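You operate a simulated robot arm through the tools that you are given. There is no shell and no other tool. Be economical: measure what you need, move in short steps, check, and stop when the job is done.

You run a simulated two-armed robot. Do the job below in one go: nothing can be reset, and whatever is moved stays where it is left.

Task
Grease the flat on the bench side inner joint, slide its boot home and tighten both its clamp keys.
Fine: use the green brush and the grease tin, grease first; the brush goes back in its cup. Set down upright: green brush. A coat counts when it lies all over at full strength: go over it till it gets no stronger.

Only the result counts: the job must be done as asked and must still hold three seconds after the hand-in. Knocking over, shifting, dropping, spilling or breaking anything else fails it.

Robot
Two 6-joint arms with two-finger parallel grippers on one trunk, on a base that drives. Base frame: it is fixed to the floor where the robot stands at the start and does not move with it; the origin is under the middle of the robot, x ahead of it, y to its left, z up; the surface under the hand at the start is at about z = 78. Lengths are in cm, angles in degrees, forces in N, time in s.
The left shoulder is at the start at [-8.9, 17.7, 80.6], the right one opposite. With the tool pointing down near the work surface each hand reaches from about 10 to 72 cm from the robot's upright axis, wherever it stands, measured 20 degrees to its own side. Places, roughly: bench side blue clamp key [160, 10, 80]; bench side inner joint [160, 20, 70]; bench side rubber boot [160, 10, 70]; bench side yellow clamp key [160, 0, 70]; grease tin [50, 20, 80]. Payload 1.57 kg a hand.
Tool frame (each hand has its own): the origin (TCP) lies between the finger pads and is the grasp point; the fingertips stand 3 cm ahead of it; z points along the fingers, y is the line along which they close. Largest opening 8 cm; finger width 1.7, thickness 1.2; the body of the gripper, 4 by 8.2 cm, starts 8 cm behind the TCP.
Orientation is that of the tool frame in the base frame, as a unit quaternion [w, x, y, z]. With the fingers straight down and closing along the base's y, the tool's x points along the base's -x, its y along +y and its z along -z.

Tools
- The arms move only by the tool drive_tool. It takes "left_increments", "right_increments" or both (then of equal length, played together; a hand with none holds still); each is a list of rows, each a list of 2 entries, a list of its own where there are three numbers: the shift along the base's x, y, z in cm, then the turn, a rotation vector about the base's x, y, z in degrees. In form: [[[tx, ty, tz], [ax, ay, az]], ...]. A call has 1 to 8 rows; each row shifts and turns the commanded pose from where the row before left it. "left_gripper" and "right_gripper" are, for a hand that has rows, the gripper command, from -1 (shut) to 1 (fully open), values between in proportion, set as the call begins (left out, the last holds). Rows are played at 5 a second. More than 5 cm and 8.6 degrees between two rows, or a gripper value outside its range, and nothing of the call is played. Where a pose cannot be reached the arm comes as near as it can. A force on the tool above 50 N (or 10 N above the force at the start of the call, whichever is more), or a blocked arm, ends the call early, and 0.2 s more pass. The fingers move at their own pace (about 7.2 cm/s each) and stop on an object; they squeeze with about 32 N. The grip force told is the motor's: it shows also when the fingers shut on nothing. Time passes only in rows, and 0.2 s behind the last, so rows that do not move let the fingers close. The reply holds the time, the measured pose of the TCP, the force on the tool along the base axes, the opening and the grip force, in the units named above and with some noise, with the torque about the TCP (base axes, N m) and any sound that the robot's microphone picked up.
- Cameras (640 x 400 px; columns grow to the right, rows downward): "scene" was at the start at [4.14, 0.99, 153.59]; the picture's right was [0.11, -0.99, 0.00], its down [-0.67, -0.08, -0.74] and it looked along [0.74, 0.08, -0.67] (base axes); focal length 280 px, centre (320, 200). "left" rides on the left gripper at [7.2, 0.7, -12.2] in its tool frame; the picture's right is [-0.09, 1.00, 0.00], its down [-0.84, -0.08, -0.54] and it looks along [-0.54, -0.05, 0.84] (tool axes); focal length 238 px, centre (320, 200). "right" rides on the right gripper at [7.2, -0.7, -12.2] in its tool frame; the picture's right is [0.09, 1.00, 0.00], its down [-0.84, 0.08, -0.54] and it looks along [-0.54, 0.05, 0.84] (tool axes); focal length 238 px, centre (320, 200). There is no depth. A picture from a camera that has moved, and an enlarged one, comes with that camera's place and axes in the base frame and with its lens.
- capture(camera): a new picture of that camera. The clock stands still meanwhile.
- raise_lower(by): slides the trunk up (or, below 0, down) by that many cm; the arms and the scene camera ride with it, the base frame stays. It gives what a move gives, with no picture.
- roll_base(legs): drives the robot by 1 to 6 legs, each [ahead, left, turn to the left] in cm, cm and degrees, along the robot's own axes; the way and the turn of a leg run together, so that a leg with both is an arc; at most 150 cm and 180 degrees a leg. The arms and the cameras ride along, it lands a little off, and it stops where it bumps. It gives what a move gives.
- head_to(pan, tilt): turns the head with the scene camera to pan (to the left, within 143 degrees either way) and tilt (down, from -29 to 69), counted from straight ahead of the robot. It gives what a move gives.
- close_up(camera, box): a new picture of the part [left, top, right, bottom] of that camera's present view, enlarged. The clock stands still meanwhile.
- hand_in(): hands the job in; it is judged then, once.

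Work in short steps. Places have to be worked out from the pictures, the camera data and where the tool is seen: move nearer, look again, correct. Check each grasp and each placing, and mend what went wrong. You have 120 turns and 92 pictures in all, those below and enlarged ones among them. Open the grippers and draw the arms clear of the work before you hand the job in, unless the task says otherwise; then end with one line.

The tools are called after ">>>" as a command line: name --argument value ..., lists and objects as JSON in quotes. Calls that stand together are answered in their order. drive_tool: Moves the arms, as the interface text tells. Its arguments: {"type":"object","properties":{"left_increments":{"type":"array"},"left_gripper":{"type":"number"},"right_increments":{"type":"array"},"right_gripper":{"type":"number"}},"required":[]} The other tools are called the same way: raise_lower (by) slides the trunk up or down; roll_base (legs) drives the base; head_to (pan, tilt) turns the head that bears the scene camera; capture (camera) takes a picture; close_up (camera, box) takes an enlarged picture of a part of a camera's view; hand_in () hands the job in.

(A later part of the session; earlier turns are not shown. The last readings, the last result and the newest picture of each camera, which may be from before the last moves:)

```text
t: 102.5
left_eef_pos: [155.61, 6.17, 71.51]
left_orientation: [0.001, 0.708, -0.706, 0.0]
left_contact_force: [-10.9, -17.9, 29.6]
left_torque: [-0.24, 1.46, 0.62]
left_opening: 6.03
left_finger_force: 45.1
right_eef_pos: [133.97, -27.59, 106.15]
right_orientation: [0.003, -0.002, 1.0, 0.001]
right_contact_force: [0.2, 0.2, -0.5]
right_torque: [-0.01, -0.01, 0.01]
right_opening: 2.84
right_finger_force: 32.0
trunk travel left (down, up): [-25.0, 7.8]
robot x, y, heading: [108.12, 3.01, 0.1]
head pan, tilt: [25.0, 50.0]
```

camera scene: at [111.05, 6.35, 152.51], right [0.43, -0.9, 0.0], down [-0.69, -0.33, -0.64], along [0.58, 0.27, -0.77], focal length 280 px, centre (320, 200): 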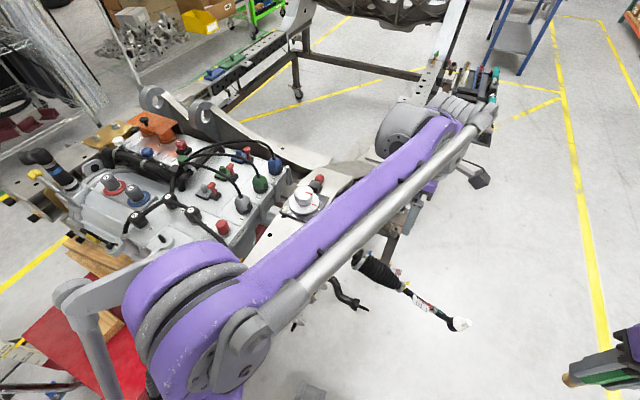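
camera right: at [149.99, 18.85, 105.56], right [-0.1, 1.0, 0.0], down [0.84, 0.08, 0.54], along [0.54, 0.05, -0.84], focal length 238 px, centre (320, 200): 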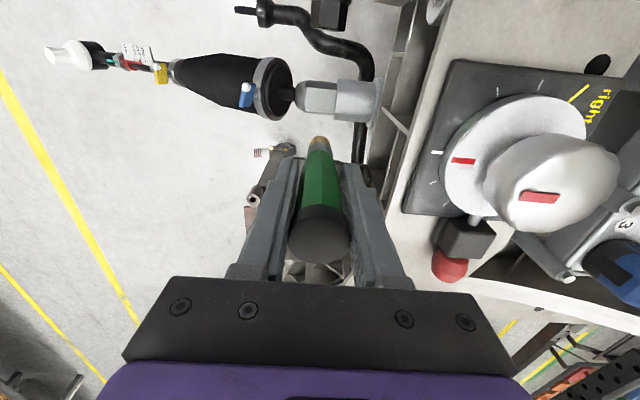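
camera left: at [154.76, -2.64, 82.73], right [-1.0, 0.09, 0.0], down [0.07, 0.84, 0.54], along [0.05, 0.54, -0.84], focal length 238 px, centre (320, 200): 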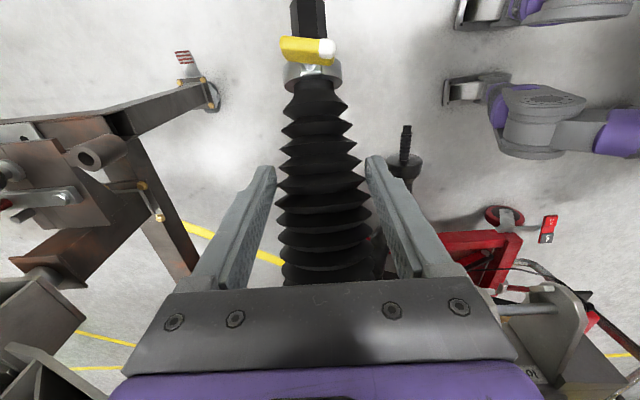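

Still an upward reaction, so the rod rises faster; I use a steeper slope.

>>> drive_tool --left_increments '[[[0, 0.2, 0.3], [0, 0, 0]], [[0, 0.5, 0.16], [0, 0, 0]], [[0, 0.5, 0.16], [0, 0, 0]], [[0, 0.5, 0.16], [0, 0, 0]]]'

>>> capture --camera "left"

>>> close_up --camera "right" --box '[400, 120, 580, 240]'

```text
t: 103.5
left_eef_pos: [155.64, 7.84, 72.22]
left_orientation: [0.0, 0.708, -0.706, 0.002]
left_contact_force: [-17.6, -20.5, 37.1]
left_torque: [-0.13, 1.06, 0.44]
left_opening: 6.04
left_finger_force: 45.0
right_eef_pos: [133.94, -27.55, 106.13]
right_orientation: [0.002, -0.002, 1.0, 0.0]
right_contact_force: [0.4, -0.3, -0.3]
right_torque: [0.0, 0.01, 0.02]
right_opening: 2.83
right_finger_force: 31.7
trunk travel left (down, up): [-25.0, 7.8]
robot x, y, heading: [108.42, 2.87, 0.2]
head pan, tilt: [25.0, 50.0]
```

```text
37 pictures are left
camera left: at [154.78, 0.69, 84.26], right [-1.0, 0.09, 0.0], down [0.07, 0.84, 0.54], along [0.05, 0.54, -0.84], focal length 238 px, centre (320, 200)
```

left: 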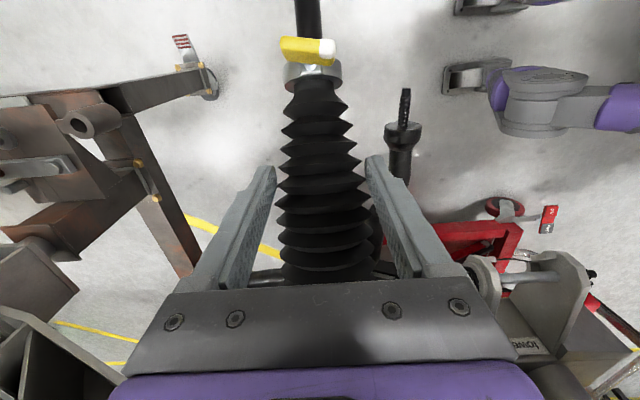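

```text
3.33 times, centred on (490, 180) of right
camera zoom: at [126.59, -28.24, 118.25], right [-0.1, 1.0, 0.0], down [0.83, 0.08, 0.55], along [0.54, 0.05, -0.84], focal length 794 px, centre (-247, 267)
```

zoom: 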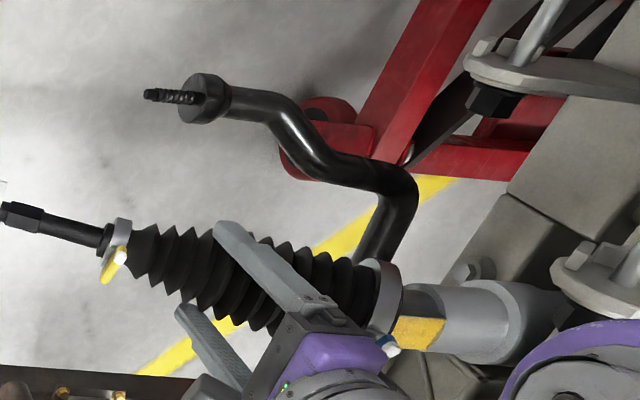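

The ring is reaching the joint's nose. I continue, easing up and to -x.

>>> drive_tool --left_increments '[[[-0.1, 0.2, 0.25], [0, 0, 0]], [[0, 0.5, 0.18], [0, 0, 0]], [[0, 0.5, 0.18], [0, 0, 0]], [[0, 0.5, 0.18], [0, 0, 0]]]'

>>> drive_tool --left_increments '[[[0, 0.3, 0.15], [0, 0, 0]], [[0, 0.5, 0.17], [0, 0, 0]], [[0, 0.5, 0.17], [0, 0, 0]], [[0, 0.5, 0.17], [0, 0, 0]]]'

>>> close_up --camera "right" --box '[400, 120, 580, 240]'

```text
t: 104.5
left_eef_pos: [155.44, 9.56, 72.94]
left_orientation: [-0.001, 0.708, -0.706, 0.0]
left_contact_force: [-3.7, -24.2, 44.9]
left_torque: [-0.22, 0.31, 0.26]
left_opening: 6.03
left_finger_force: 45.5
right_eef_pos: [133.92, -27.66, 106.14]
right_orientation: [0.001, -0.001, 1.0, 0.0]
right_contact_force: [-0.5, -0.1, -0.3]
right_torque: [-0.01, 0.0, -0.01]
right_opening: 2.84
right_finger_force: 31.9
trunk travel left (down, up): [-25.0, 7.8]
robot x, y, heading: [107.86, 2.82, 0.2]
head pan, tilt: [25.0, 50.0]
```

```text
t: 105.3
left_eef_pos: [155.51, 10.39, 73.36]
left_orientation: [0.003, 0.708, -0.706, 0.003]
left_contact_force: [-4.7, -11.6, 27.3]
left_torque: [0.14, 0.46, 0.5]
left_opening: 6.05
left_finger_force: 45.0
right_eef_pos: [134.08, -27.42, 106.09]
right_orientation: [0.001, 0.0, 1.0, 0.001]
right_contact_force: [-0.3, -0.3, -0.5]
right_torque: [-0.01, 0.03, 0.01]
right_opening: 2.81
right_finger_force: 31.6
trunk travel left (down, up): [-25.0, 7.8]
robot x, y, heading: [108.59, 2.77, 0.2]
head pan, tilt: [25.0, 50.0]
stopped in row 3 (left hand): the force on the tool passed its limit at 62 N (the readings are from after the stop); the commanded pose is now the measured one
```

```text
3.33 times, centred on (490, 180) of right
camera zoom: at [126.75, -28.12, 118.22], right [-0.09, 1.0, 0.0], down [0.84, 0.08, 0.54], along [0.54, 0.05, -0.84], focal length 794 px, centre (-247, 267)
```

zoom: 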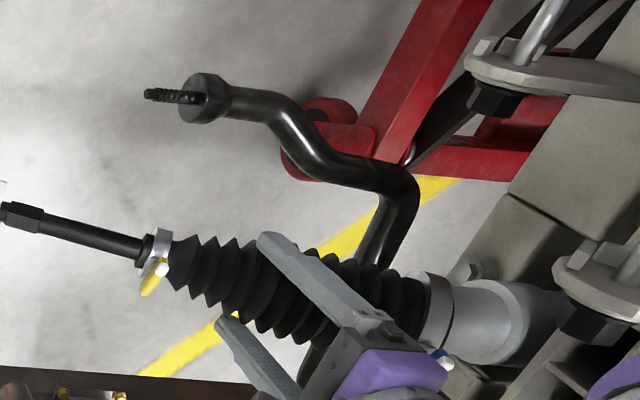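

The ring has reached the collar and the force peaked. I check whether it can go any further with gentle small pushes.

>>> drive_tool --left_increments '[[[0, 0, 0.2], [0, 0, 0]], [[0, 0.3, 0.1], [0, 0, 0]], [[0, 0.3, 0.1], [0, 0, 0]]]'

>>> drive_tool --left_increments '[[[0, 0.3, 0.15], [0, 0, 0]], [[0, 0.3, 0.15], [0, 0, 0]], [[0, 0, 0], [0, 0, 0]]]'

>>> close_up --camera "right" --box '[400, 120, 580, 240]'

```text
t: 106.3
left_eef_pos: [155.52, 10.57, 73.42]
left_orientation: [-0.006, -0.706, 0.708, -0.004]
left_contact_force: [-4.0, -11.4, -17.8]
left_torque: [-0.16, -0.19, 0.64]
left_opening: 6.04
left_finger_force: 45.2
right_eef_pos: [134.26, -27.5, 106.09]
right_orientation: [0.0, -0.001, 1.0, 0.001]
right_contact_force: [0.4, 0.4, -0.3]
right_torque: [0.03, 0.0, 0.0]
right_opening: 2.84
right_finger_force: 31.2
trunk travel left (down, up): [-25.0, 7.8]
robot x, y, heading: [108.02, 2.89, 0.3]
head pan, tilt: [25.0, 50.0]
stopped in row 3 (left hand): the force on the tool passed its limit at 52 N (the readings are from after the stop); the commanded pose is now the measured one
```

```text
t: 106.8
left_eef_pos: [155.5, 10.55, 73.52]
left_orientation: [-0.007, -0.706, 0.708, -0.005]
left_contact_force: [-0.5, -8.9, -24.1]
left_torque: [0.05, 0.22, 0.48]
left_opening: 6.06
left_finger_force: 45.0
right_eef_pos: [134.31, -27.67, 106.04]
right_orientation: [-0.001, 0.0, 1.0, 0.0]
right_contact_force: [0.2, -0.3, 0.1]
right_torque: [-0.01, -0.03, 0.0]
right_opening: 2.84
right_finger_force: 31.7
trunk travel left (down, up): [-25.0, 7.8]
robot x, y, heading: [107.97, 2.97, -0.1]
head pan, tilt: [25.0, 50.0]
stopped in row 2 (left hand): the force on the tool passed its limit at 55 N (the readings are from after the stop); the commanded pose is now the measured one
```

```text
3.33 times, centred on (490, 180) of right
camera zoom: at [127.0, -28.19, 118.22], right [-0.09, 1.0, 0.0], down [0.84, 0.08, 0.54], along [0.54, 0.05, -0.84], focal length 794 px, centre (-247, 267)
```

zoom: 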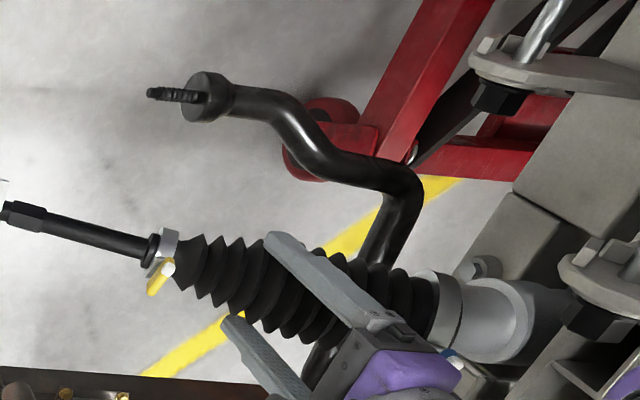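

It's at a hard stop against the collar: home. I open the gripper, back up, and look at the keys.

>>> drive_tool --left_increments '[[[0, 0, -0.1], [0, 0, 0]], [[0, 0, 0], [0, 0, 0]], [[0, 0, 0], [0, 0, 0]], [[0, 0, 2], [0, 0, 0]], [[0, 0, 4], [0, 0, 0]], [[0, 0, 4], [0, 0, 0]], [[0, -2, 4], [0, 0, 0]], [[0, -2, 2], [0, 0, 0]]]' --left_gripper 1

>>> capture --camera "left"

```text
t: 108.6
left_eef_pos: [155.53, 6.64, 89.51]
left_orientation: [-0.007, -0.706, 0.708, -0.004]
left_contact_force: [0.0, -0.7, 0.4]
left_torque: [0.0, -0.02, 0.02]
left_opening: 8.01
left_finger_force: 0.2
right_eef_pos: [134.16, -27.54, 106.09]
right_orientation: [0.001, -0.001, 1.0, 0.001]
right_contact_force: [-0.2, 1.2, -0.9]
right_torque: [-0.03, -0.07, 0.03]
right_opening: 2.83
right_finger_force: 32.0
trunk travel left (down, up): [-25.0, 7.8]
robot x, y, heading: [108.19, 2.98, 0.1]
head pan, tilt: [25.0, 50.0]
```

```text
33 pictures are left
camera left: at [154.79, -0.37, 101.68], right [-1.0, 0.09, 0.0], down [0.08, 0.85, 0.53], along [0.05, 0.53, -0.85], focal length 238 px, centre (320, 200)
```

left: 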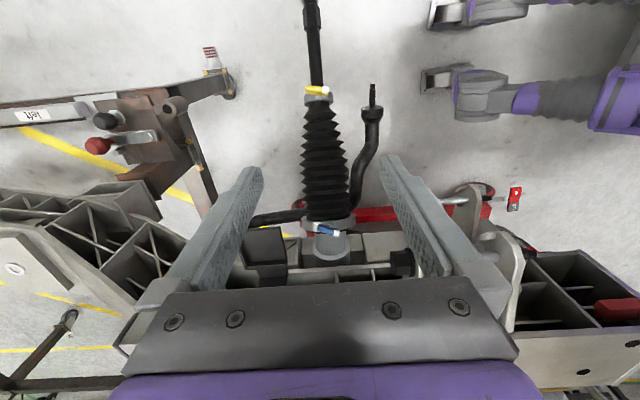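

>>> close_up --camera "left" --box '[280, 70, 370, 130]'

>>> close_up --camera "left" --box '[275, 200, 380, 270]'

>>> close_up --camera "right" --box '[430, 160, 560, 250]'

```text
6.67 times, centred on (325, 100) of left
camera zoom: at [154.79, -0.37, 101.68], right [-1.0, 0.09, 0.0], down [0.08, 0.85, 0.53], along [0.05, 0.53, -0.85], focal length 1589 px, centre (287, 867)
```

zoom: 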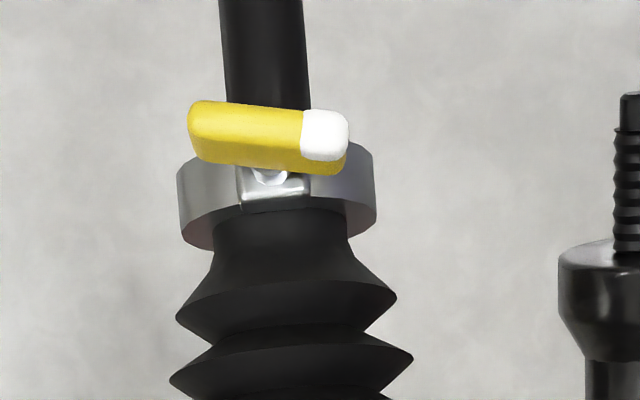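

```text
5.71 times, centred on (328, 235) of left
camera zoom: at [154.79, -0.37, 101.68], right [-1.0, 0.09, 0.0], down [0.08, 0.85, 0.53], along [0.05, 0.53, -0.85], focal length 1362 px, centre (277, 0)
```

zoom: 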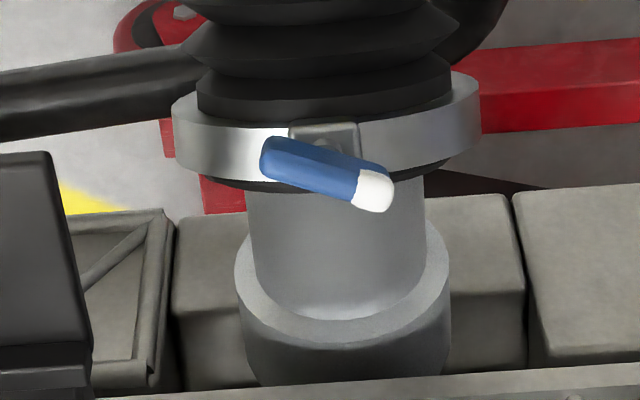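

```text
4.44 times, centred on (495, 205) of right
camera zoom: at [126.87, -28.17, 118.23], right [-0.09, 1.0, 0.0], down [0.84, 0.08, 0.54], along [0.54, 0.05, -0.84], focal length 1059 px, centre (-458, 178)
```

zoom: 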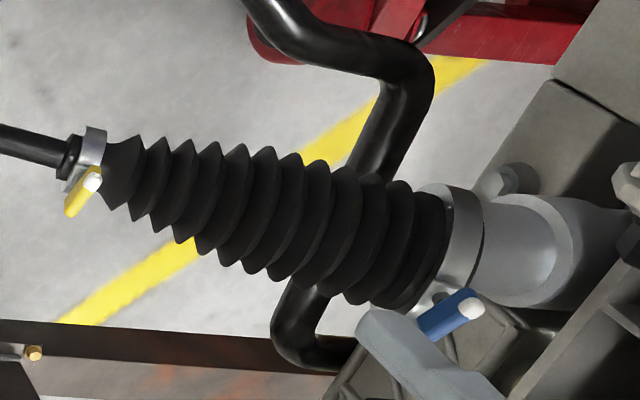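

Boot home, both keys seen: bars about 2.8 cm long on stems standing roughly upright; blue near (155.5, 18.4, 79), yellow near (155.5, 3.4, 71.5). I turn the left hand back toward closing along y, over the blue key, and look closely.

>>> drive_tool --left_increments '[[[0, 1, 1], [0, 0, -8.5]], [[0, 1, 1], [0, 0, -8.5]], [[0, 2, 1], [0, 0, -8.5]], [[0, 2, 1], [0, 0, -8.5]], [[0, 2, 0], [0, 0, -8.5]], [[0, 2, 0], [0, 0, -8.5]], [[0, 1.5, 0], [0, 0, -8.5]], [[0, 0, 0], [0, 0, -8.5]]]'

>>> drive_tool --left_increments '[[[0, 0, 0], [0, 0, -8.5]], [[0, 0, 0], [0, 0, -8.5]], [[0, 0, -1], [0, 0, -8.5]], [[0, 0, -2], [0, 0, -8.5]], [[0, 0, -1], [0, 0, 0]]]' --left_gripper 0

>>> capture --camera "left"

>>> close_up --camera "scene" --box '[310, 210, 430, 300]'

```text
t: 110.4
left_eef_pos: [155.49, 18.35, 93.58]
left_orientation: [-0.009, -0.189, 0.982, -0.001]
left_contact_force: [-0.1, 1.0, 0.5]
left_torque: [-0.04, 0.0, -0.02]
left_opening: 7.97
left_finger_force: 0.1
right_eef_pos: [133.99, -27.53, 106.13]
right_orientation: [0.0, -0.001, 1.0, 0.0]
right_contact_force: [0.9, -0.6, -0.4]
right_torque: [-0.02, 0.0, 0.01]
right_opening: 2.85
right_finger_force: 32.0
trunk travel left (down, up): [-25.0, 7.8]
robot x, y, heading: [108.46, 3.42, 0.4]
head pan, tilt: [25.0, 50.0]
```

```text
t: 111.6
left_eef_pos: [155.42, 18.49, 89.38]
left_orientation: [-0.009, 0.106, 0.994, 0.003]
left_contact_force: [-0.3, -0.3, -0.3]
left_torque: [0.01, 0.0, 0.04]
left_opening: 4.01
left_finger_force: 0.1
right_eef_pos: [134.14, -27.61, 106.18]
right_orientation: [0.0, -0.001, 1.0, 0.0]
right_contact_force: [0.0, -0.5, -0.1]
right_torque: [-0.02, 0.01, 0.0]
right_opening: 2.83
right_finger_force: 31.5
trunk travel left (down, up): [-25.0, 7.8]
robot x, y, heading: [108.19, 3.11, 0.2]
head pan, tilt: [25.0, 50.0]
```

```text
29 pictures are left
camera left: at [148.7, 20.36, 101.59], right [0.3, 0.95, 0.0], down [0.81, -0.26, 0.53], along [0.5, -0.16, -0.85], focal length 238 px, centre (320, 200)
```

left: 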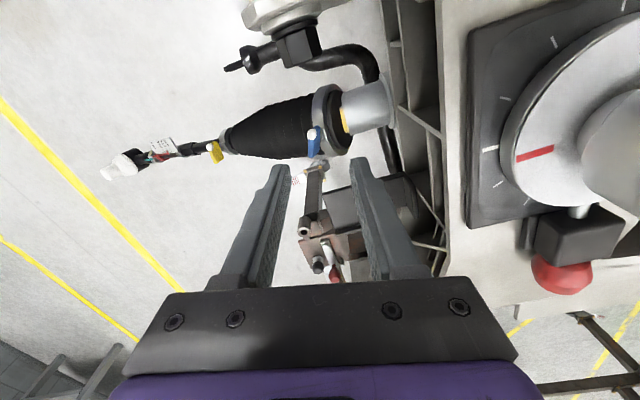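

```text
4.44 times, centred on (370, 255) of scene
camera zoom: at [110.99, 6.26, 152.51], right [0.42, -0.91, 0.0], down [-0.69, -0.32, -0.64], along [0.58, 0.27, -0.77], focal length 1243 px, centre (98, -44)
```

zoom: 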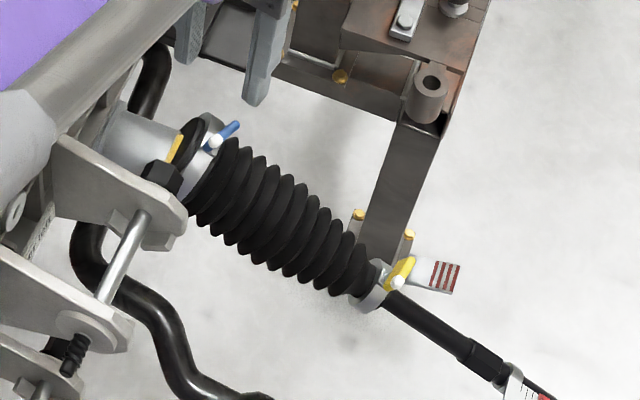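

The yellow flat shows again beside the collar: the boot has crept back about 1 cm after release, so one hand must hold it home while the other tightens. I need the right hand free, so I take the brush back first, going to the near back edge of the bench. First I raise and tuck the left arm.

>>> drive_tool --left_increments '[[[-1, 0, 4.5], [0, 0, 0]], [[-2, 0, 4.5], [0, 0, 0]], [[-2, 0, 4.5], [0, 0, 0]], [[-3, 1, 3.5], [0, 0, 0]], [[-4, 2, 2], [0, 0, 0]], [[-4, 2, 1], [0, 0, 0]]]'

>>> roll_base --legs '[[0, -45, 0], [0, 0, -180]]'

>>> head_to --pan -15 --tilt 45

>>> capture --camera "scene"

```text
t: 113.0
left_eef_pos: [139.21, 23.11, 109.62]
left_orientation: [-0.009, 0.106, 0.994, 0.003]
left_contact_force: [0.5, 0.1, 0.5]
left_torque: [0.04, 0.02, -0.01]
left_opening: 4.01
left_finger_force: 0.1
right_eef_pos: [133.98, -27.49, 106.12]
right_orientation: [0.001, -0.001, 1.0, 0.0]
right_contact_force: [0.4, -0.2, 0.1]
right_torque: [-0.01, 0.0, 0.01]
right_opening: 2.82
right_finger_force: 32.2
trunk travel left (down, up): [-25.0, 7.8]
robot x, y, heading: [108.29, 3.1, 0.3]
head pan, tilt: [25.0, 50.0]
```

```text
t: 124.6
left_eef_pos: [78.93, -65.38, 109.46]
left_orientation: [0.002, 0.998, -0.06, 0.009]
left_contact_force: [-0.7, 0.1, -0.4]
left_torque: [-0.01, 0.0, 0.0]
left_opening: 4.02
left_finger_force: 0.1
right_eef_pos: [79.48, -14.62, 106.04]
right_orientation: [0.0, 0.999, 0.046, 0.0]
right_contact_force: [-1.3, 0.4, -0.8]
right_torque: [-0.02, -0.02, 0.02]
right_opening: 2.84
right_finger_force: 32.0
trunk travel left (down, up): [-25.0, 7.8]
robot x, y, heading: [107.83, -42.75, -174.7]
head pan, tilt: [25.0, 50.0]
```

```text
t: 125.7
left_eef_pos: [78.86, -65.44, 109.57]
left_orientation: [0.002, 0.998, -0.06, 0.008]
left_contact_force: [0.6, -0.5, 0.4]
left_torque: [-0.01, 0.0, -0.01]
left_opening: 3.98
left_finger_force: 0.1
right_eef_pos: [79.59, -14.51, 106.1]
right_orientation: [0.0, 0.999, 0.047, 0.0]
right_contact_force: [0.1, 0.1, -0.5]
right_torque: [0.02, 0.0, 0.0]
right_opening: 2.84
right_finger_force: 31.7
trunk travel left (down, up): [-25.0, 7.8]
robot x, y, heading: [108.25, -42.73, -174.9]
head pan, tilt: [-15.0, 45.0]
```

```text
27 pictures are left
camera scene: at [104.09, -40.75, 153.2], right [0.17, 0.99, 0.0], down [0.7, -0.12, -0.71], along [-0.7, 0.12, -0.71], focal length 280 px, centre (320, 200)
```

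scene: 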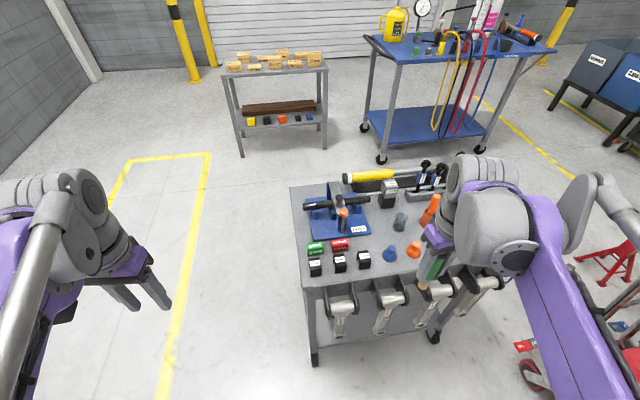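

The bench back edge is ahead. I square up to -x and slide toward the cup.

>>> roll_base --legs '[[0, 0, -5], [0, -29, 0]]'

>>> drive_tool --right_increments '[[[-4.5, -2, 0], [0, 0, 0]], [[-4.5, -2, 0], [0, 0, 0]], [[-4.5, -2, 0], [0, 0, 0]], [[-4, -2, 0], [0, 0, 0]], [[-3, -2, -2], [0, 0, 0]]]'

>>> capture --camera "right"

```text
t: 129.3
left_eef_pos: [76.87, -34.17, 109.47]
left_orientation: [0.003, 0.995, -0.104, 0.01]
left_contact_force: [0.3, -0.1, -1.2]
left_torque: [-0.03, 0.01, -0.01]
left_opening: 4.02
left_finger_force: 0.0
right_eef_pos: [81.92, 16.6, 106.25]
right_orientation: [-0.001, 1.0, 0.002, -0.001]
right_contact_force: [-0.3, -0.2, -1.2]
right_torque: [-0.01, -0.03, -0.01]
right_opening: 2.84
right_finger_force: 32.2
trunk travel left (down, up): [-25.0, 7.8]
robot x, y, heading: [107.96, -13.96, -179.9]
head pan, tilt: [-15.0, 45.0]
```

```text
t: 130.5
left_eef_pos: [76.79, -34.25, 109.48]
left_orientation: [0.003, 0.995, -0.104, 0.008]
left_contact_force: [-0.2, -0.3, -0.3]
left_torque: [0.02, 0.01, -0.01]
left_opening: 4.02
left_finger_force: 0.1
right_eef_pos: [61.06, 6.41, 104.02]
right_orientation: [0.0, 1.0, 0.002, 0.0]
right_contact_force: [0.0, 0.2, -0.2]
right_torque: [0.03, 0.0, 0.01]
right_opening: 2.83
right_finger_force: 32.0
trunk travel left (down, up): [-25.0, 7.8]
robot x, y, heading: [107.64, -13.91, -179.7]
head pan, tilt: [-15.0, 45.0]
```

```text
26 pictures are left
camera right: at [68.26, 7.18, 116.21], right [0.1, -1.0, 0.0], down [-0.84, -0.08, 0.54], along [-0.54, -0.05, -0.84], focal length 238 px, centre (320, 200)
```

right: 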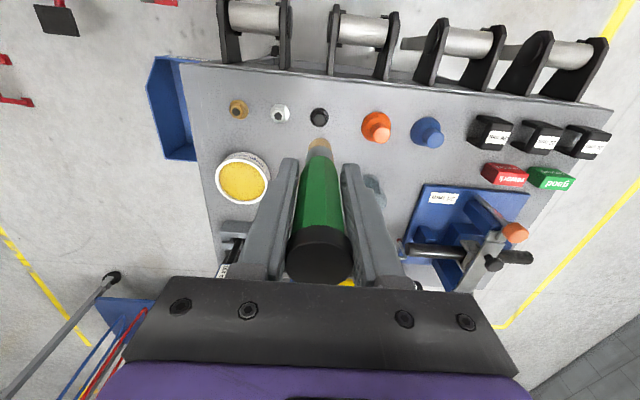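

The cup is where I left it. I move above it and check alignment before lowering.

>>> drive_tool --right_increments '[[[-3.5, -2.6, 0], [0, 0, 0]], [[-3.5, -2.6, 0], [0, 0, 0]], [[-3.5, -2.6, 0], [0, 0, 0]], [[-2.8, -2.4, -2], [0, 0, 0]], [[0, 0, -2], [0, 0, 0]], [[0, 0, -2], [0, 0, 0]]]'

>>> close_up --camera "right" --box '[240, 60, 400, 160]'

>>> close_up --camera "scene" --box '[340, 120, 480, 220]'

```text
t: 131.9
left_eef_pos: [76.78, -34.16, 109.47]
left_orientation: [0.002, 0.995, -0.103, 0.009]
left_contact_force: [-1.1, -0.5, 1.0]
left_torque: [-0.04, -0.01, -0.04]
left_opening: 3.98
left_finger_force: 0.0
right_eef_pos: [48.04, -3.77, 98.0]
right_orientation: [0.0, 1.0, 0.003, 0.0]
right_contact_force: [0.6, 0.9, -0.7]
right_torque: [0.02, -0.04, -0.04]
right_opening: 2.82
right_finger_force: 32.3
trunk travel left (down, up): [-25.0, 7.8]
robot x, y, heading: [107.97, -14.01, -180.0]
head pan, tilt: [-15.0, 45.0]
```

```text
4.00 times, centred on (320, 110) of right
camera zoom: at [55.14, -3.03, 110.24], right [0.1, -1.0, 0.0], down [-0.84, -0.08, 0.54], along [-0.54, -0.05, -0.84], focal length 953 px, centre (320, 560)
```

zoom: 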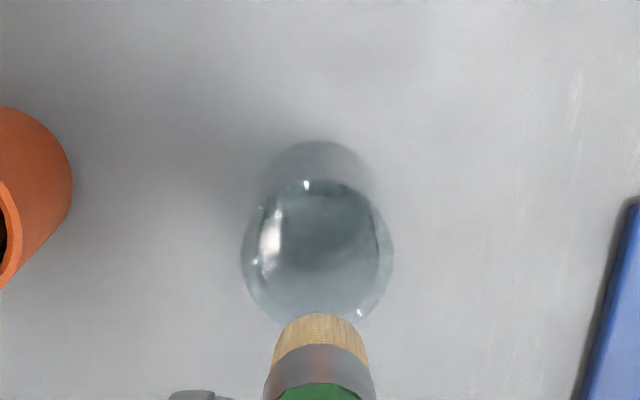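

```text
4.00 times, centred on (410, 170) of scene
camera zoom: at [104.05, -11.85, 153.2], right [0.25, 0.97, 0.0], down [0.68, -0.18, -0.71], along [-0.68, 0.18, -0.71], focal length 1118 px, centre (-40, 320)
```

zoom: 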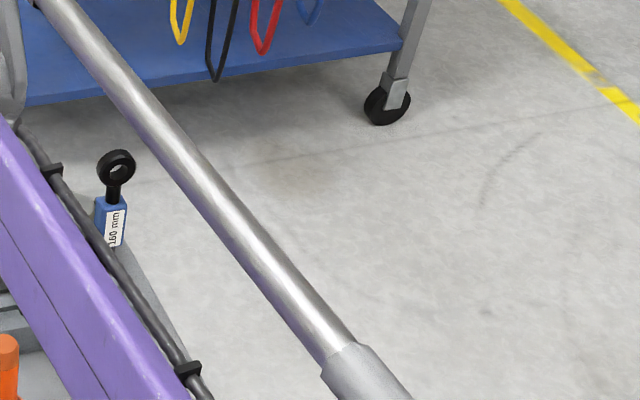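

Tip is centred over the cup. I lower gradually, feeling for the bottom near TCP z 86.5.

>>> drive_tool --right_increments '[[[0.1, 0.1, -3], [0, 0, 0]], [[0, 0, -3], [0, 0, 0]], [[0, 0, -2.5], [0, 0, 0]], [[0, 0, -1.5], [0, 0, 0]], [[0, 0, -0.7], [0, 0, 0]], [[0, 0, 0], [0, 0, 0]]]'

>>> close_up --camera "right" --box '[220, 60, 420, 290]'

```text
t: 133.3
left_eef_pos: [76.78, -34.25, 109.46]
left_orientation: [0.002, 0.995, -0.104, 0.009]
left_contact_force: [0.2, 0.0, -0.5]
left_torque: [-0.01, -0.01, 0.0]
left_opening: 4.0
left_finger_force: 0.0
right_eef_pos: [48.13, -3.57, 87.46]
right_orientation: [0.0, 1.0, 0.003, 0.0]
right_contact_force: [0.5, 0.1, 0.0]
right_torque: [-0.02, 0.01, 0.0]
right_opening: 2.82
right_finger_force: 31.6
trunk travel left (down, up): [-25.0, 7.8]
robot x, y, heading: [108.22, -13.8, -179.7]
head pan, tilt: [-15.0, 45.0]
```

```text
1.74 times, centred on (320, 175) of right
camera zoom: at [55.27, -2.75, 99.49], right [0.1, -1.0, 0.0], down [-0.84, -0.08, 0.54], along [-0.54, -0.05, -0.84], focal length 414 px, centre (320, 244)
```

zoom: 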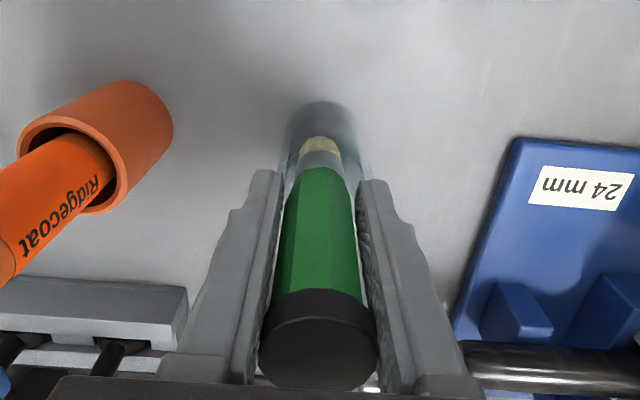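

The brush is inside the cup. I go down a little further and stop before the fingertips meet the rim.

>>> drive_tool --right_increments '[[[0, 0, -0.3], [0, 0, 0]], [[0, 0, -0.3], [0, 0, 0]], [[0, 0, 0], [0, 0, 0]]]'

```text
t: 134.1
left_eef_pos: [76.92, -34.13, 109.59]
left_orientation: [0.003, 0.995, -0.104, 0.008]
left_contact_force: [1.6, 0.6, 0.3]
left_torque: [-0.01, -0.01, 0.03]
left_opening: 4.0
left_finger_force: 0.0
right_eef_pos: [48.3, -3.52, 87.04]
right_orientation: [0.0, 1.0, 0.001, -0.002]
right_contact_force: [-14.9, 3.4, 35.4]
right_torque: [-0.07, 0.24, 0.12]
right_opening: 2.84
right_finger_force: 31.6
trunk travel left (down, up): [-25.0, 7.8]
robot x, y, heading: [107.99, -13.77, -179.6]
head pan, tilt: [-15.0, 45.0]
```

Contact. I relieve it slightly and release.

>>> drive_tool --right_increments '[[[-0.1, 0, 0.25], [0, 0, 0]], [[0, 0, 0], [0, 0, 0]]]'

>>> drive_tool --right_increments '[[[0, 0, 0], [0, 0, 0]], [[0, 0, 0], [0, 0, 0]], [[0, 0, 0], [0, 0, 0]]]' --right_gripper 0.5

>>> close_up --camera "right" --box '[220, 60, 420, 290]'

```text
t: 134.7
left_eef_pos: [76.94, -34.21, 109.5]
left_orientation: [0.003, 0.995, -0.104, 0.009]
left_contact_force: [-0.3, 0.3, -0.5]
left_torque: [0.01, -0.01, 0.02]
left_opening: 4.02
left_finger_force: 0.0
right_eef_pos: [48.31, -3.47, 87.0]
right_orientation: [0.0, 1.0, 0.002, 0.001]
right_contact_force: [1.3, 2.7, 4.1]
right_torque: [0.14, 0.01, -0.01]
right_opening: 2.81
right_finger_force: 32.3
trunk travel left (down, up): [-25.0, 7.8]
robot x, y, heading: [108.21, -14.03, -179.6]
head pan, tilt: [-15.0, 45.0]
```

```text
t: 135.5
left_eef_pos: [76.88, -34.28, 109.53]
left_orientation: [0.003, 0.995, -0.104, 0.008]
left_contact_force: [0.4, -0.3, 0.0]
left_torque: [0.04, -0.01, 0.01]
left_opening: 3.99
left_finger_force: 0.1
right_eef_pos: [48.11, -3.55, 87.07]
right_orientation: [-0.001, 1.0, 0.003, 0.0]
right_contact_force: [-0.4, -0.8, -0.2]
right_torque: [0.0, 0.03, 0.01]
right_opening: 5.98
right_finger_force: 0.2
trunk travel left (down, up): [-25.0, 7.8]
robot x, y, heading: [108.23, -13.65, -179.6]
head pan, tilt: [-15.0, 45.0]
```

```text
1.74 times, centred on (320, 175) of right
camera zoom: at [55.16, -2.81, 99.21], right [0.1, -1.0, 0.0], down [-0.84, -0.08, 0.54], along [-0.54, -0.05, -0.84], focal length 414 px, centre (320, 244)
```

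zoom: 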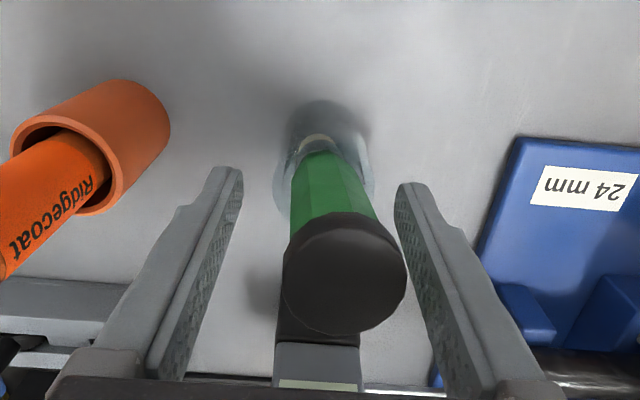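

Released and standing in its cup. I lift straight up, check it, then drive back.

>>> drive_tool --right_increments '[[[0, -0.2, 2], [0, 0, 0]], [[0, 0, 4], [0, 0, 0]], [[0, 0, 4], [0, 0, 0]], [[0, 0, 4.5], [0, 0, 0]], [[4, 1, 2], [0, 0, 0]], [[4.5, 1, 0], [0, 0, 0]], [[4.5, 1, 0], [0, 0, 0]], [[4.5, 1, 0], [0, 0, 0]]]'

>>> capture --camera "right"

```text
t: 137.3
left_eef_pos: [76.99, -34.11, 109.52]
left_orientation: [0.002, 0.995, -0.103, 0.008]
left_contact_force: [-0.1, 0.8, 0.9]
left_torque: [-0.01, -0.01, 0.01]
left_opening: 4.02
left_finger_force: 0.2
right_eef_pos: [66.09, 0.2, 103.38]
right_orientation: [0.0, 1.0, 0.002, 0.0]
right_contact_force: [-0.1, -0.4, 0.5]
right_torque: [-0.03, 0.06, -0.03]
right_opening: 6.0
right_finger_force: 0.1
trunk travel left (down, up): [-25.0, 7.8]
robot x, y, heading: [107.82, -13.87, -179.8]
head pan, tilt: [-15.0, 45.0]
```

```text
21 pictures are left
camera right: at [73.15, 1.03, 115.52], right [0.1, -1.0, 0.0], down [-0.84, -0.08, 0.54], along [-0.54, -0.05, -0.84], focal length 238 px, centre (320, 200)
```

right: 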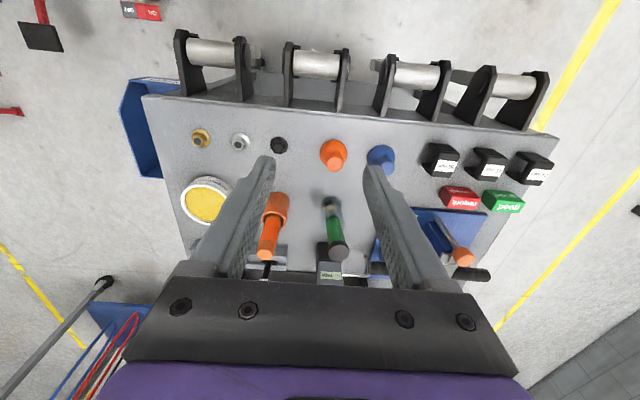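

Brush is upright in its cup. Now back: retract the right hand, reverse the route.

>>> drive_tool --right_increments '[[[4, 2, 1], [0, 0, 0]], [[4, 3, 1], [0, 0, 0]], [[3, 4, 1], [0, 0, 0]], [[0, 4, 1], [0, 0, 0]]]' --right_gripper 1

>>> roll_base --legs '[[0, 30, 0], [0, 0, 180]]'

```text
refused: row 2 steps farther than a row can; nothing moved
```

```text
t: 147.9
left_eef_pos: [138.3, -22.3, 109.57]
left_orientation: [-0.009, 0.082, 0.997, 0.002]
left_contact_force: [0.3, 0.1, 0.1]
left_torque: [0.01, 0.01, 0.01]
left_opening: 4.0
left_finger_force: 0.1
right_eef_pos: [150.99, -56.29, 103.38]
right_orientation: [-0.001, -0.024, 1.0, 0.001]
right_contact_force: [-0.5, 0.4, 0.1]
right_torque: [-0.02, -0.03, 0.0]
right_opening: 6.0
right_finger_force: 0.1
trunk travel left (down, up): [-25.0, 7.8]
robot x, y, heading: [108.1, -44.34, 2.9]
head pan, tilt: [-15.0, 45.0]
```

I square up and slide left to the joint again; then look at the boot.

>>> roll_base --legs '[[0, 0, -2.8], [0, 49, 0]]'

>>> drive_tool --right_increments '[[[0, 0, 1], [0, 0, 8.5]], [[0, 0, 1], [0, 0, 8.5]], [[0, 0, 1], [0, 0, 8.5]], [[0, 0, 1], [0, 0, 8.5]], [[0, 0, 0], [0, 0, 8.5]], [[0, 0, 0], [0, 0, 8.5]], [[0, 0, 0], [0, 0, 8.5]], [[0, 0, 0], [0, 0, 8.5]]]' --right_gripper 1

>>> drive_tool --right_increments '[[[0, 0, 0], [0, 0, 8.5]], [[0, 1, 0], [0, 0, 8.5]], [[0, 2, 0], [0, 0, 5]]]'

>>> capture --camera "right"

```text
t: 153.1
left_eef_pos: [139.4, 23.96, 109.52]
left_orientation: [-0.008, 0.107, 0.994, 0.003]
left_contact_force: [0.8, 0.3, -0.3]
left_torque: [0.02, 0.04, 0.02]
left_opening: 3.99
left_finger_force: 0.0
right_eef_pos: [150.27, -10.48, 103.36]
right_orientation: [0.0, 0.0, 1.0, 0.0]
right_contact_force: [0.4, -0.1, -0.5]
right_torque: [-0.01, 0.02, -0.05]
right_opening: 6.02
right_finger_force: 0.1
trunk travel left (down, up): [-25.0, 7.8]
robot x, y, heading: [108.44, 4.05, -0.3]
head pan, tilt: [-15.0, 45.0]
```

```text
t: 154.9
left_eef_pos: [139.47, 23.95, 109.39]
left_orientation: [-0.008, 0.106, 0.994, 0.002]
left_contact_force: [1.1, 0.5, 0.5]
left_torque: [-0.03, -0.01, -0.04]
left_opening: 3.98
left_finger_force: 0.0
right_eef_pos: [150.14, -10.33, 107.45]
right_orientation: [0.001, -0.56, 0.828, 0.001]
right_contact_force: [-1.7, -0.3, 0.6]
right_torque: [-0.04, -0.01, -0.01]
right_opening: 7.96
right_finger_force: 0.0
trunk travel left (down, up): [-25.0, 7.8]
robot x, y, heading: [108.06, 3.89, -0.0]
head pan, tilt: [-15.0, 45.0]
```

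```text
t: 155.7
left_eef_pos: [139.46, 24.15, 109.4]
left_orientation: [-0.009, 0.107, 0.994, 0.003]
left_contact_force: [-0.2, -0.3, 0.4]
left_torque: [-0.01, 0.02, 0.0]
left_opening: 4.0
left_finger_force: 0.0
right_eef_pos: [150.3, -7.47, 107.37]
right_orientation: [0.0, 0.708, -0.706, 0.0]
right_contact_force: [-0.2, 0.9, 0.0]
right_torque: [-0.01, -0.04, 0.0]
right_opening: 8.02
right_finger_force: 0.2
trunk travel left (down, up): [-25.0, 7.8]
robot x, y, heading: [107.9, 4.2, 0.2]
head pan, tilt: [-15.0, 45.0]
```

```text
20 pictures are left
camera right: at [150.86, -14.62, 119.48], right [-1.0, -0.09, 0.0], down [-0.08, 0.84, 0.54], along [-0.05, 0.54, -0.84], focal length 238 px, centre (320, 200)
```

right: 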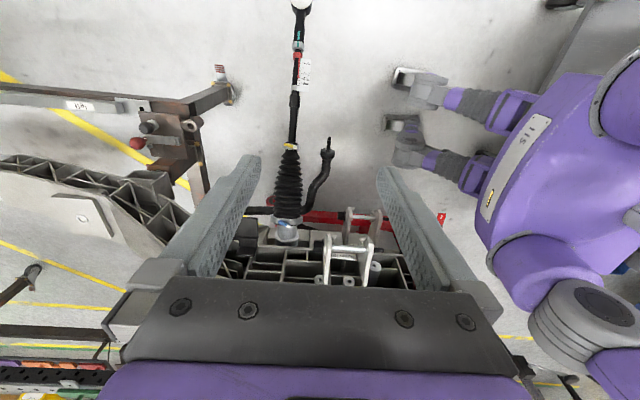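

I enlarge the ring area to see whether the boot is still home.

>>> close_up --camera "right" --box '[240, 130, 340, 250]'

>>> close_up --camera "left" --box '[140, 90, 400, 240]'

```text
3.33 times, centred on (290, 190) of right
camera zoom: at [150.86, -14.62, 119.48], right [-1.0, -0.09, 0.0], down [-0.08, 0.84, 0.54], along [-0.05, 0.54, -0.84], focal length 794 px, centre (420, 233)
```

zoom: 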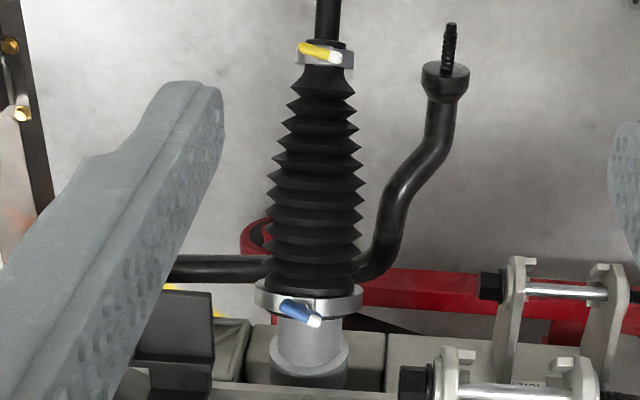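

```text
2.46 times, centred on (270, 165) of left
camera zoom: at [132.65, 26.12, 121.68], right [0.3, 0.95, 0.0], down [0.81, -0.26, 0.53], along [0.5, -0.16, -0.85], focal length 587 px, centre (443, 286)
```

zoom: 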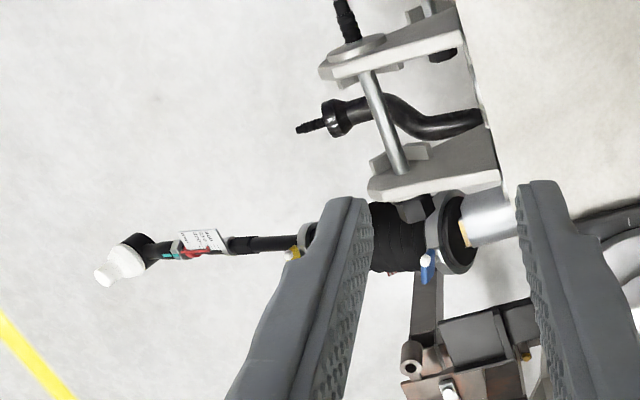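

The thin yellow strip by the collar hasn't grown, so the boot is not creeping; either this is its stop or it could seat ~0.5 cm further. With the free right hand I grip the bellows near its small end and push again.

>>> drive_tool --right_increments '[[[1.5, 3.5, -3], [0, 0, 0]], [[1.5, 3.5, -3], [0, 0, 0]], [[1.3, 3.5, -3], [0, 0, 0]], [[1, 3.5, -3], [0, 0, 0]], [[0, 0.5, -4.5], [0, 0, 0]], [[0, 0, -4.5], [0, 0, 0]]]'

>>> drive_tool --right_increments '[[[0, 0, -4.5], [0, 0, 0]], [[0, 0, -4.5], [0, 0, 0]], [[0, 0, -4], [0, 0, 0]], [[0, 0, -1], [0, 0, 0]]]'

>>> capture --camera "right"

```text
t: 157.1
left_eef_pos: [139.51, 24.14, 109.43]
left_orientation: [-0.008, 0.105, 0.994, 0.002]
left_contact_force: [0.2, -0.3, 0.5]
left_torque: [0.0, -0.01, 0.01]
left_opening: 3.98
left_finger_force: 0.0
right_eef_pos: [155.58, 7.06, 86.03]
right_orientation: [0.001, 0.708, -0.707, -0.001]
right_contact_force: [0.6, 0.3, 0.0]
right_torque: [0.02, 0.03, -0.05]
right_opening: 7.99
right_finger_force: 0.0
trunk travel left (down, up): [-25.0, 7.8]
robot x, y, heading: [108.27, 4.16, 0.1]
head pan, tilt: [-15.0, 45.0]
```

```text
t: 158.1
left_eef_pos: [139.39, 24.0, 109.5]
left_orientation: [-0.009, 0.106, 0.994, 0.003]
left_contact_force: [0.5, 0.1, -0.1]
left_torque: [0.01, -0.04, -0.03]
left_opening: 4.01
left_finger_force: 0.0
right_eef_pos: [155.46, 7.01, 72.34]
right_orientation: [0.0, -0.707, 0.707, 0.0]
right_contact_force: [-0.5, 0.2, 0.3]
right_torque: [-0.01, -0.01, 0.01]
right_opening: 8.01
right_finger_force: 0.1
trunk travel left (down, up): [-25.0, 7.8]
robot x, y, heading: [108.21, 4.34, 0.1]
head pan, tilt: [-15.0, 45.0]
```

```text
17 pictures are left
camera right: at [156.11, -0.12, 84.45], right [-1.0, -0.09, 0.0], down [-0.08, 0.84, 0.54], along [-0.05, 0.54, -0.84], focal length 238 px, centre (320, 200)
```

right: 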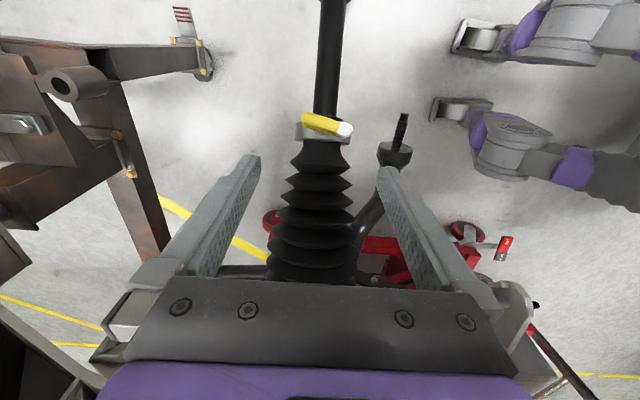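

Well placed. I close, then push along the axis in small steps.

>>> drive_tool --right_increments '[[[0, 0, -0.8], [0, 0, 0]], [[0, 0, 0], [0, 0, 0]], [[0, 0, 0], [0, 0, 0]], [[0, 0, 0], [0, 0, 0]]]' --right_gripper -1

>>> drive_tool --right_increments '[[[0, 0.3, 0.08], [0, 0, 0]], [[0, 0.3, 0.08], [0, 0, 0]], [[0, 0, 0], [0, 0, 0]]]'

```text
t: 159.1
left_eef_pos: [139.41, 23.88, 109.55]
left_orientation: [-0.009, 0.106, 0.994, 0.003]
left_contact_force: [0.2, 0.0, -0.6]
left_torque: [-0.02, -0.01, 0.03]
left_opening: 3.99
left_finger_force: 0.1
right_eef_pos: [155.57, 7.05, 71.65]
right_orientation: [0.001, -0.707, 0.707, 0.0]
right_contact_force: [-0.1, 0.5, 2.3]
right_torque: [0.02, -0.05, 0.0]
right_opening: 4.5
right_finger_force: 45.1
trunk travel left (down, up): [-25.0, 7.8]
robot x, y, heading: [108.21, 3.97, 0.1]
head pan, tilt: [-15.0, 45.0]
```

```text
t: 159.9
left_eef_pos: [139.52, 23.83, 109.54]
left_orientation: [-0.008, 0.107, 0.994, 0.003]
left_contact_force: [-0.5, 0.8, 0.2]
left_torque: [0.01, 0.03, -0.01]
left_opening: 4.0
left_finger_force: 0.0
right_eef_pos: [155.59, 7.21, 71.6]
right_orientation: [-0.002, -0.706, 0.709, 0.0]
right_contact_force: [-12.7, -32.3, -21.6]
right_torque: [-1.21, 0.35, 0.22]
right_opening: 4.53
right_finger_force: 45.0
trunk travel left (down, up): [-25.0, 7.8]
robot x, y, heading: [108.38, 3.94, 0.1]
head pan, tilt: [-15.0, 45.0]
```

The boot doesn't go further (32 N against the stop), so it is home. I ease the push but keep holding it, and bring the left hand over the blue key.

>>> drive_tool --right_increments '[[[0.05, -0.3, 0.05], [0, 0, 0]], [[0, 0, 0], [0, 0, 0]], [[0, 0, 0], [0, 0, 0]], [[0, 0, 0], [0, 0, 0]], [[0, 0, 0], [0, 0, 0]], [[0, 0, 0], [0, 0, 0]], [[0, 0, 0], [0, 0, 0]]]' --left_increments '[[[3.5, -1.2, -1], [0, 0, 0]], [[3.5, -1.2, -1.5], [0, 0, 0]], [[3.5, -1.2, -2], [0, 0, 0]], [[3, -1.2, -3], [0, 0, 0]], [[2.5, -1.3, -4], [0, 0, 0]], [[0, 0, -4], [0, 0, 0]], [[0, 0, -4], [0, 0, 0]]]' --left_gripper -0.3

>>> close_up --camera "left" --box '[250, 90, 390, 190]'

```text
t: 161.6
left_eef_pos: [155.56, 17.89, 90.03]
left_orientation: [-0.009, 0.107, 0.994, 0.002]
left_contact_force: [-0.4, 0.0, -0.4]
left_torque: [-0.01, 0.05, 0.02]
left_opening: 2.79
left_finger_force: 0.0
right_eef_pos: [155.58, 7.05, 71.71]
right_orientation: [0.004, 0.708, -0.707, 0.0]
right_contact_force: [-3.1, -7.8, -18.0]
right_torque: [0.01, -0.07, 0.5]
right_opening: 4.48
right_finger_force: 44.8
trunk travel left (down, up): [-25.0, 7.8]
robot x, y, heading: [108.08, 4.18, -0.3]
head pan, tilt: [-15.0, 45.0]
stopped in row 7 (right hand): the force on the tool passed its limit at 52 N (the readings are from after the stop); the commanded pose is now the measured one
```

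```text
4.00 times, centred on (320, 140) of left
camera zoom: at [148.83, 19.92, 102.25], right [0.3, 0.95, 0.0], down [0.81, -0.26, 0.53], along [0.5, -0.16, -0.85], focal length 953 px, centre (320, 440)
```

zoom: 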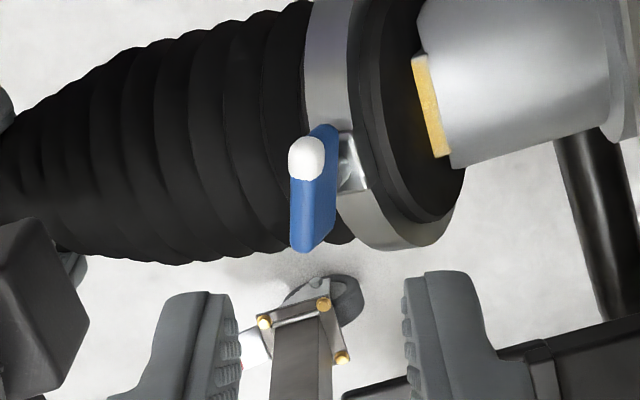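

The key's stem leans about 24° toward -y (radial to the tilted rod), with the bar at (155.5, 17.7, 79.4). The tilted tool needs room, and friction holds the boot, so I release and withdraw the right hand first.

>>> drive_tool --right_increments '[[[0, 0, 0], [0, 0, 0]], [[0, 0, 0], [0, 0, 0]], [[0, 0, 0], [0, 0, 0]], [[0, 0, 3], [0, 0, 0]], [[0, -1, 4], [0, 0, 0]], [[0, -2, 4], [0, 0, 0]], [[-2, -3.5, 2.5], [0, 0, 0]], [[-2, -4, 2], [0, 0, 0]]]' --right_gripper 1

>>> drive_tool --right_increments '[[[-2, -4, 2], [0, 0, 0]], [[-2, -4, 2], [0, 0, 0]], [[-2, -4, 2], [0, 0, 0]], [[-2, -4, 2], [0, 0, 0]]]' --left_increments '[[[0, -1, 0], [0, 0, -4]], [[0, -1, 0], [8, 0, 0]], [[0, -1, -1], [8, 0, 0]], [[0, -0.6, -1], [8, 0, 0]]]'

>>> capture --camera "left"

```text
t: 163.4
left_eef_pos: [155.38, 17.75, 90.04]
left_orientation: [-0.008, 0.106, 0.994, 0.003]
left_contact_force: [-0.5, 0.7, -0.9]
left_torque: [0.0, -0.02, 0.0]
left_opening: 2.78
left_finger_force: 0.1
right_eef_pos: [151.44, -3.42, 87.1]
right_orientation: [0.002, 0.707, -0.707, 0.0]
right_contact_force: [0.3, 0.2, -0.2]
right_torque: [-0.01, -0.02, -0.03]
right_opening: 7.99
right_finger_force: 0.1
trunk travel left (down, up): [-25.0, 7.8]
robot x, y, heading: [108.13, 3.87, 0.0]
head pan, tilt: [-15.0, 45.0]
```

```text
t: 164.4
left_eef_pos: [155.59, 14.13, 88.18]
left_orientation: [-0.036, 0.136, 0.968, 0.21]
left_contact_force: [1.1, -1.1, -0.5]
left_torque: [0.01, 0.0, -0.01]
left_opening: 2.79
left_finger_force: 0.1
right_eef_pos: [143.56, -19.45, 95.37]
right_orientation: [-0.002, -0.707, 0.707, 0.001]
right_contact_force: [-0.5, -0.1, -0.5]
right_torque: [-0.03, 0.01, -0.04]
right_opening: 7.99
right_finger_force: 0.0
trunk travel left (down, up): [-25.0, 7.8]
robot x, y, heading: [108.18, 3.82, -0.0]
head pan, tilt: [-15.0, 45.0]
```

```text
15 pictures are left
camera left: at [148.87, 11.45, 100.36], right [0.37, 0.85, 0.38], down [0.79, -0.5, 0.35], along [0.49, 0.17, -0.85], focal length 238 px, centre (320, 200)
```

left: 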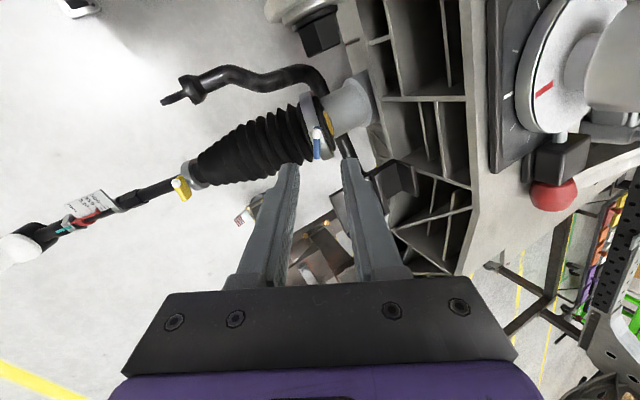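

The tool axis lines up with the stem. I advance along it, then check before gripping.

>>> drive_tool --left_increments '[[[-0.1, 1, -2.3], [0, 0, 0]], [[-0.1, 1, -2.2], [0, 0, 0]], [[0, 0.4, -0.9], [0, 0, 0]], [[0, 0.3, -0.7], [0, 0, 0]], [[0, 0, 0], [0, 0, 0]]]'

>>> close_up --camera "left" --box '[240, 100, 400, 210]'

```text
t: 165.6
left_eef_pos: [155.3, 16.92, 81.99]
left_orientation: [-0.038, 0.136, 0.968, 0.207]
left_contact_force: [-0.3, -0.4, 0.2]
left_torque: [-0.02, -0.03, 0.01]
left_opening: 2.79
left_finger_force: 0.0
right_eef_pos: [143.49, -19.44, 95.44]
right_orientation: [-0.002, -0.707, 0.707, 0.001]
right_contact_force: [0.9, 0.5, -0.9]
right_torque: [0.0, -0.01, 0.02]
right_opening: 8.01
right_finger_force: 0.0
trunk travel left (down, up): [-25.0, 7.8]
robot x, y, heading: [108.48, 3.84, -0.1]
head pan, tilt: [-15.0, 45.0]
```

```text
3.64 times, centred on (320, 155) of left
camera zoom: at [148.68, 14.23, 94.19], right [0.37, 0.85, 0.38], down [0.79, -0.5, 0.35], along [0.49, 0.17, -0.85], focal length 867 px, centre (320, 364)
```

zoom: 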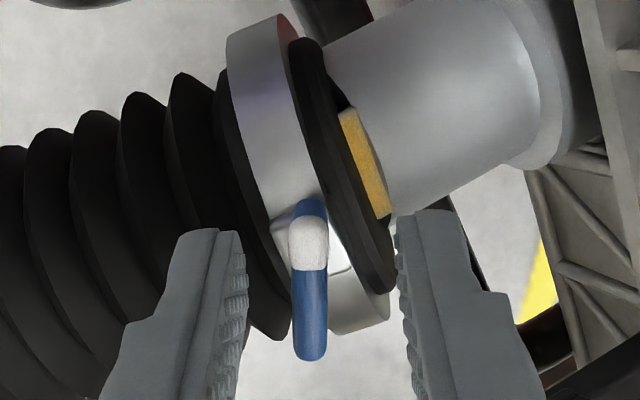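

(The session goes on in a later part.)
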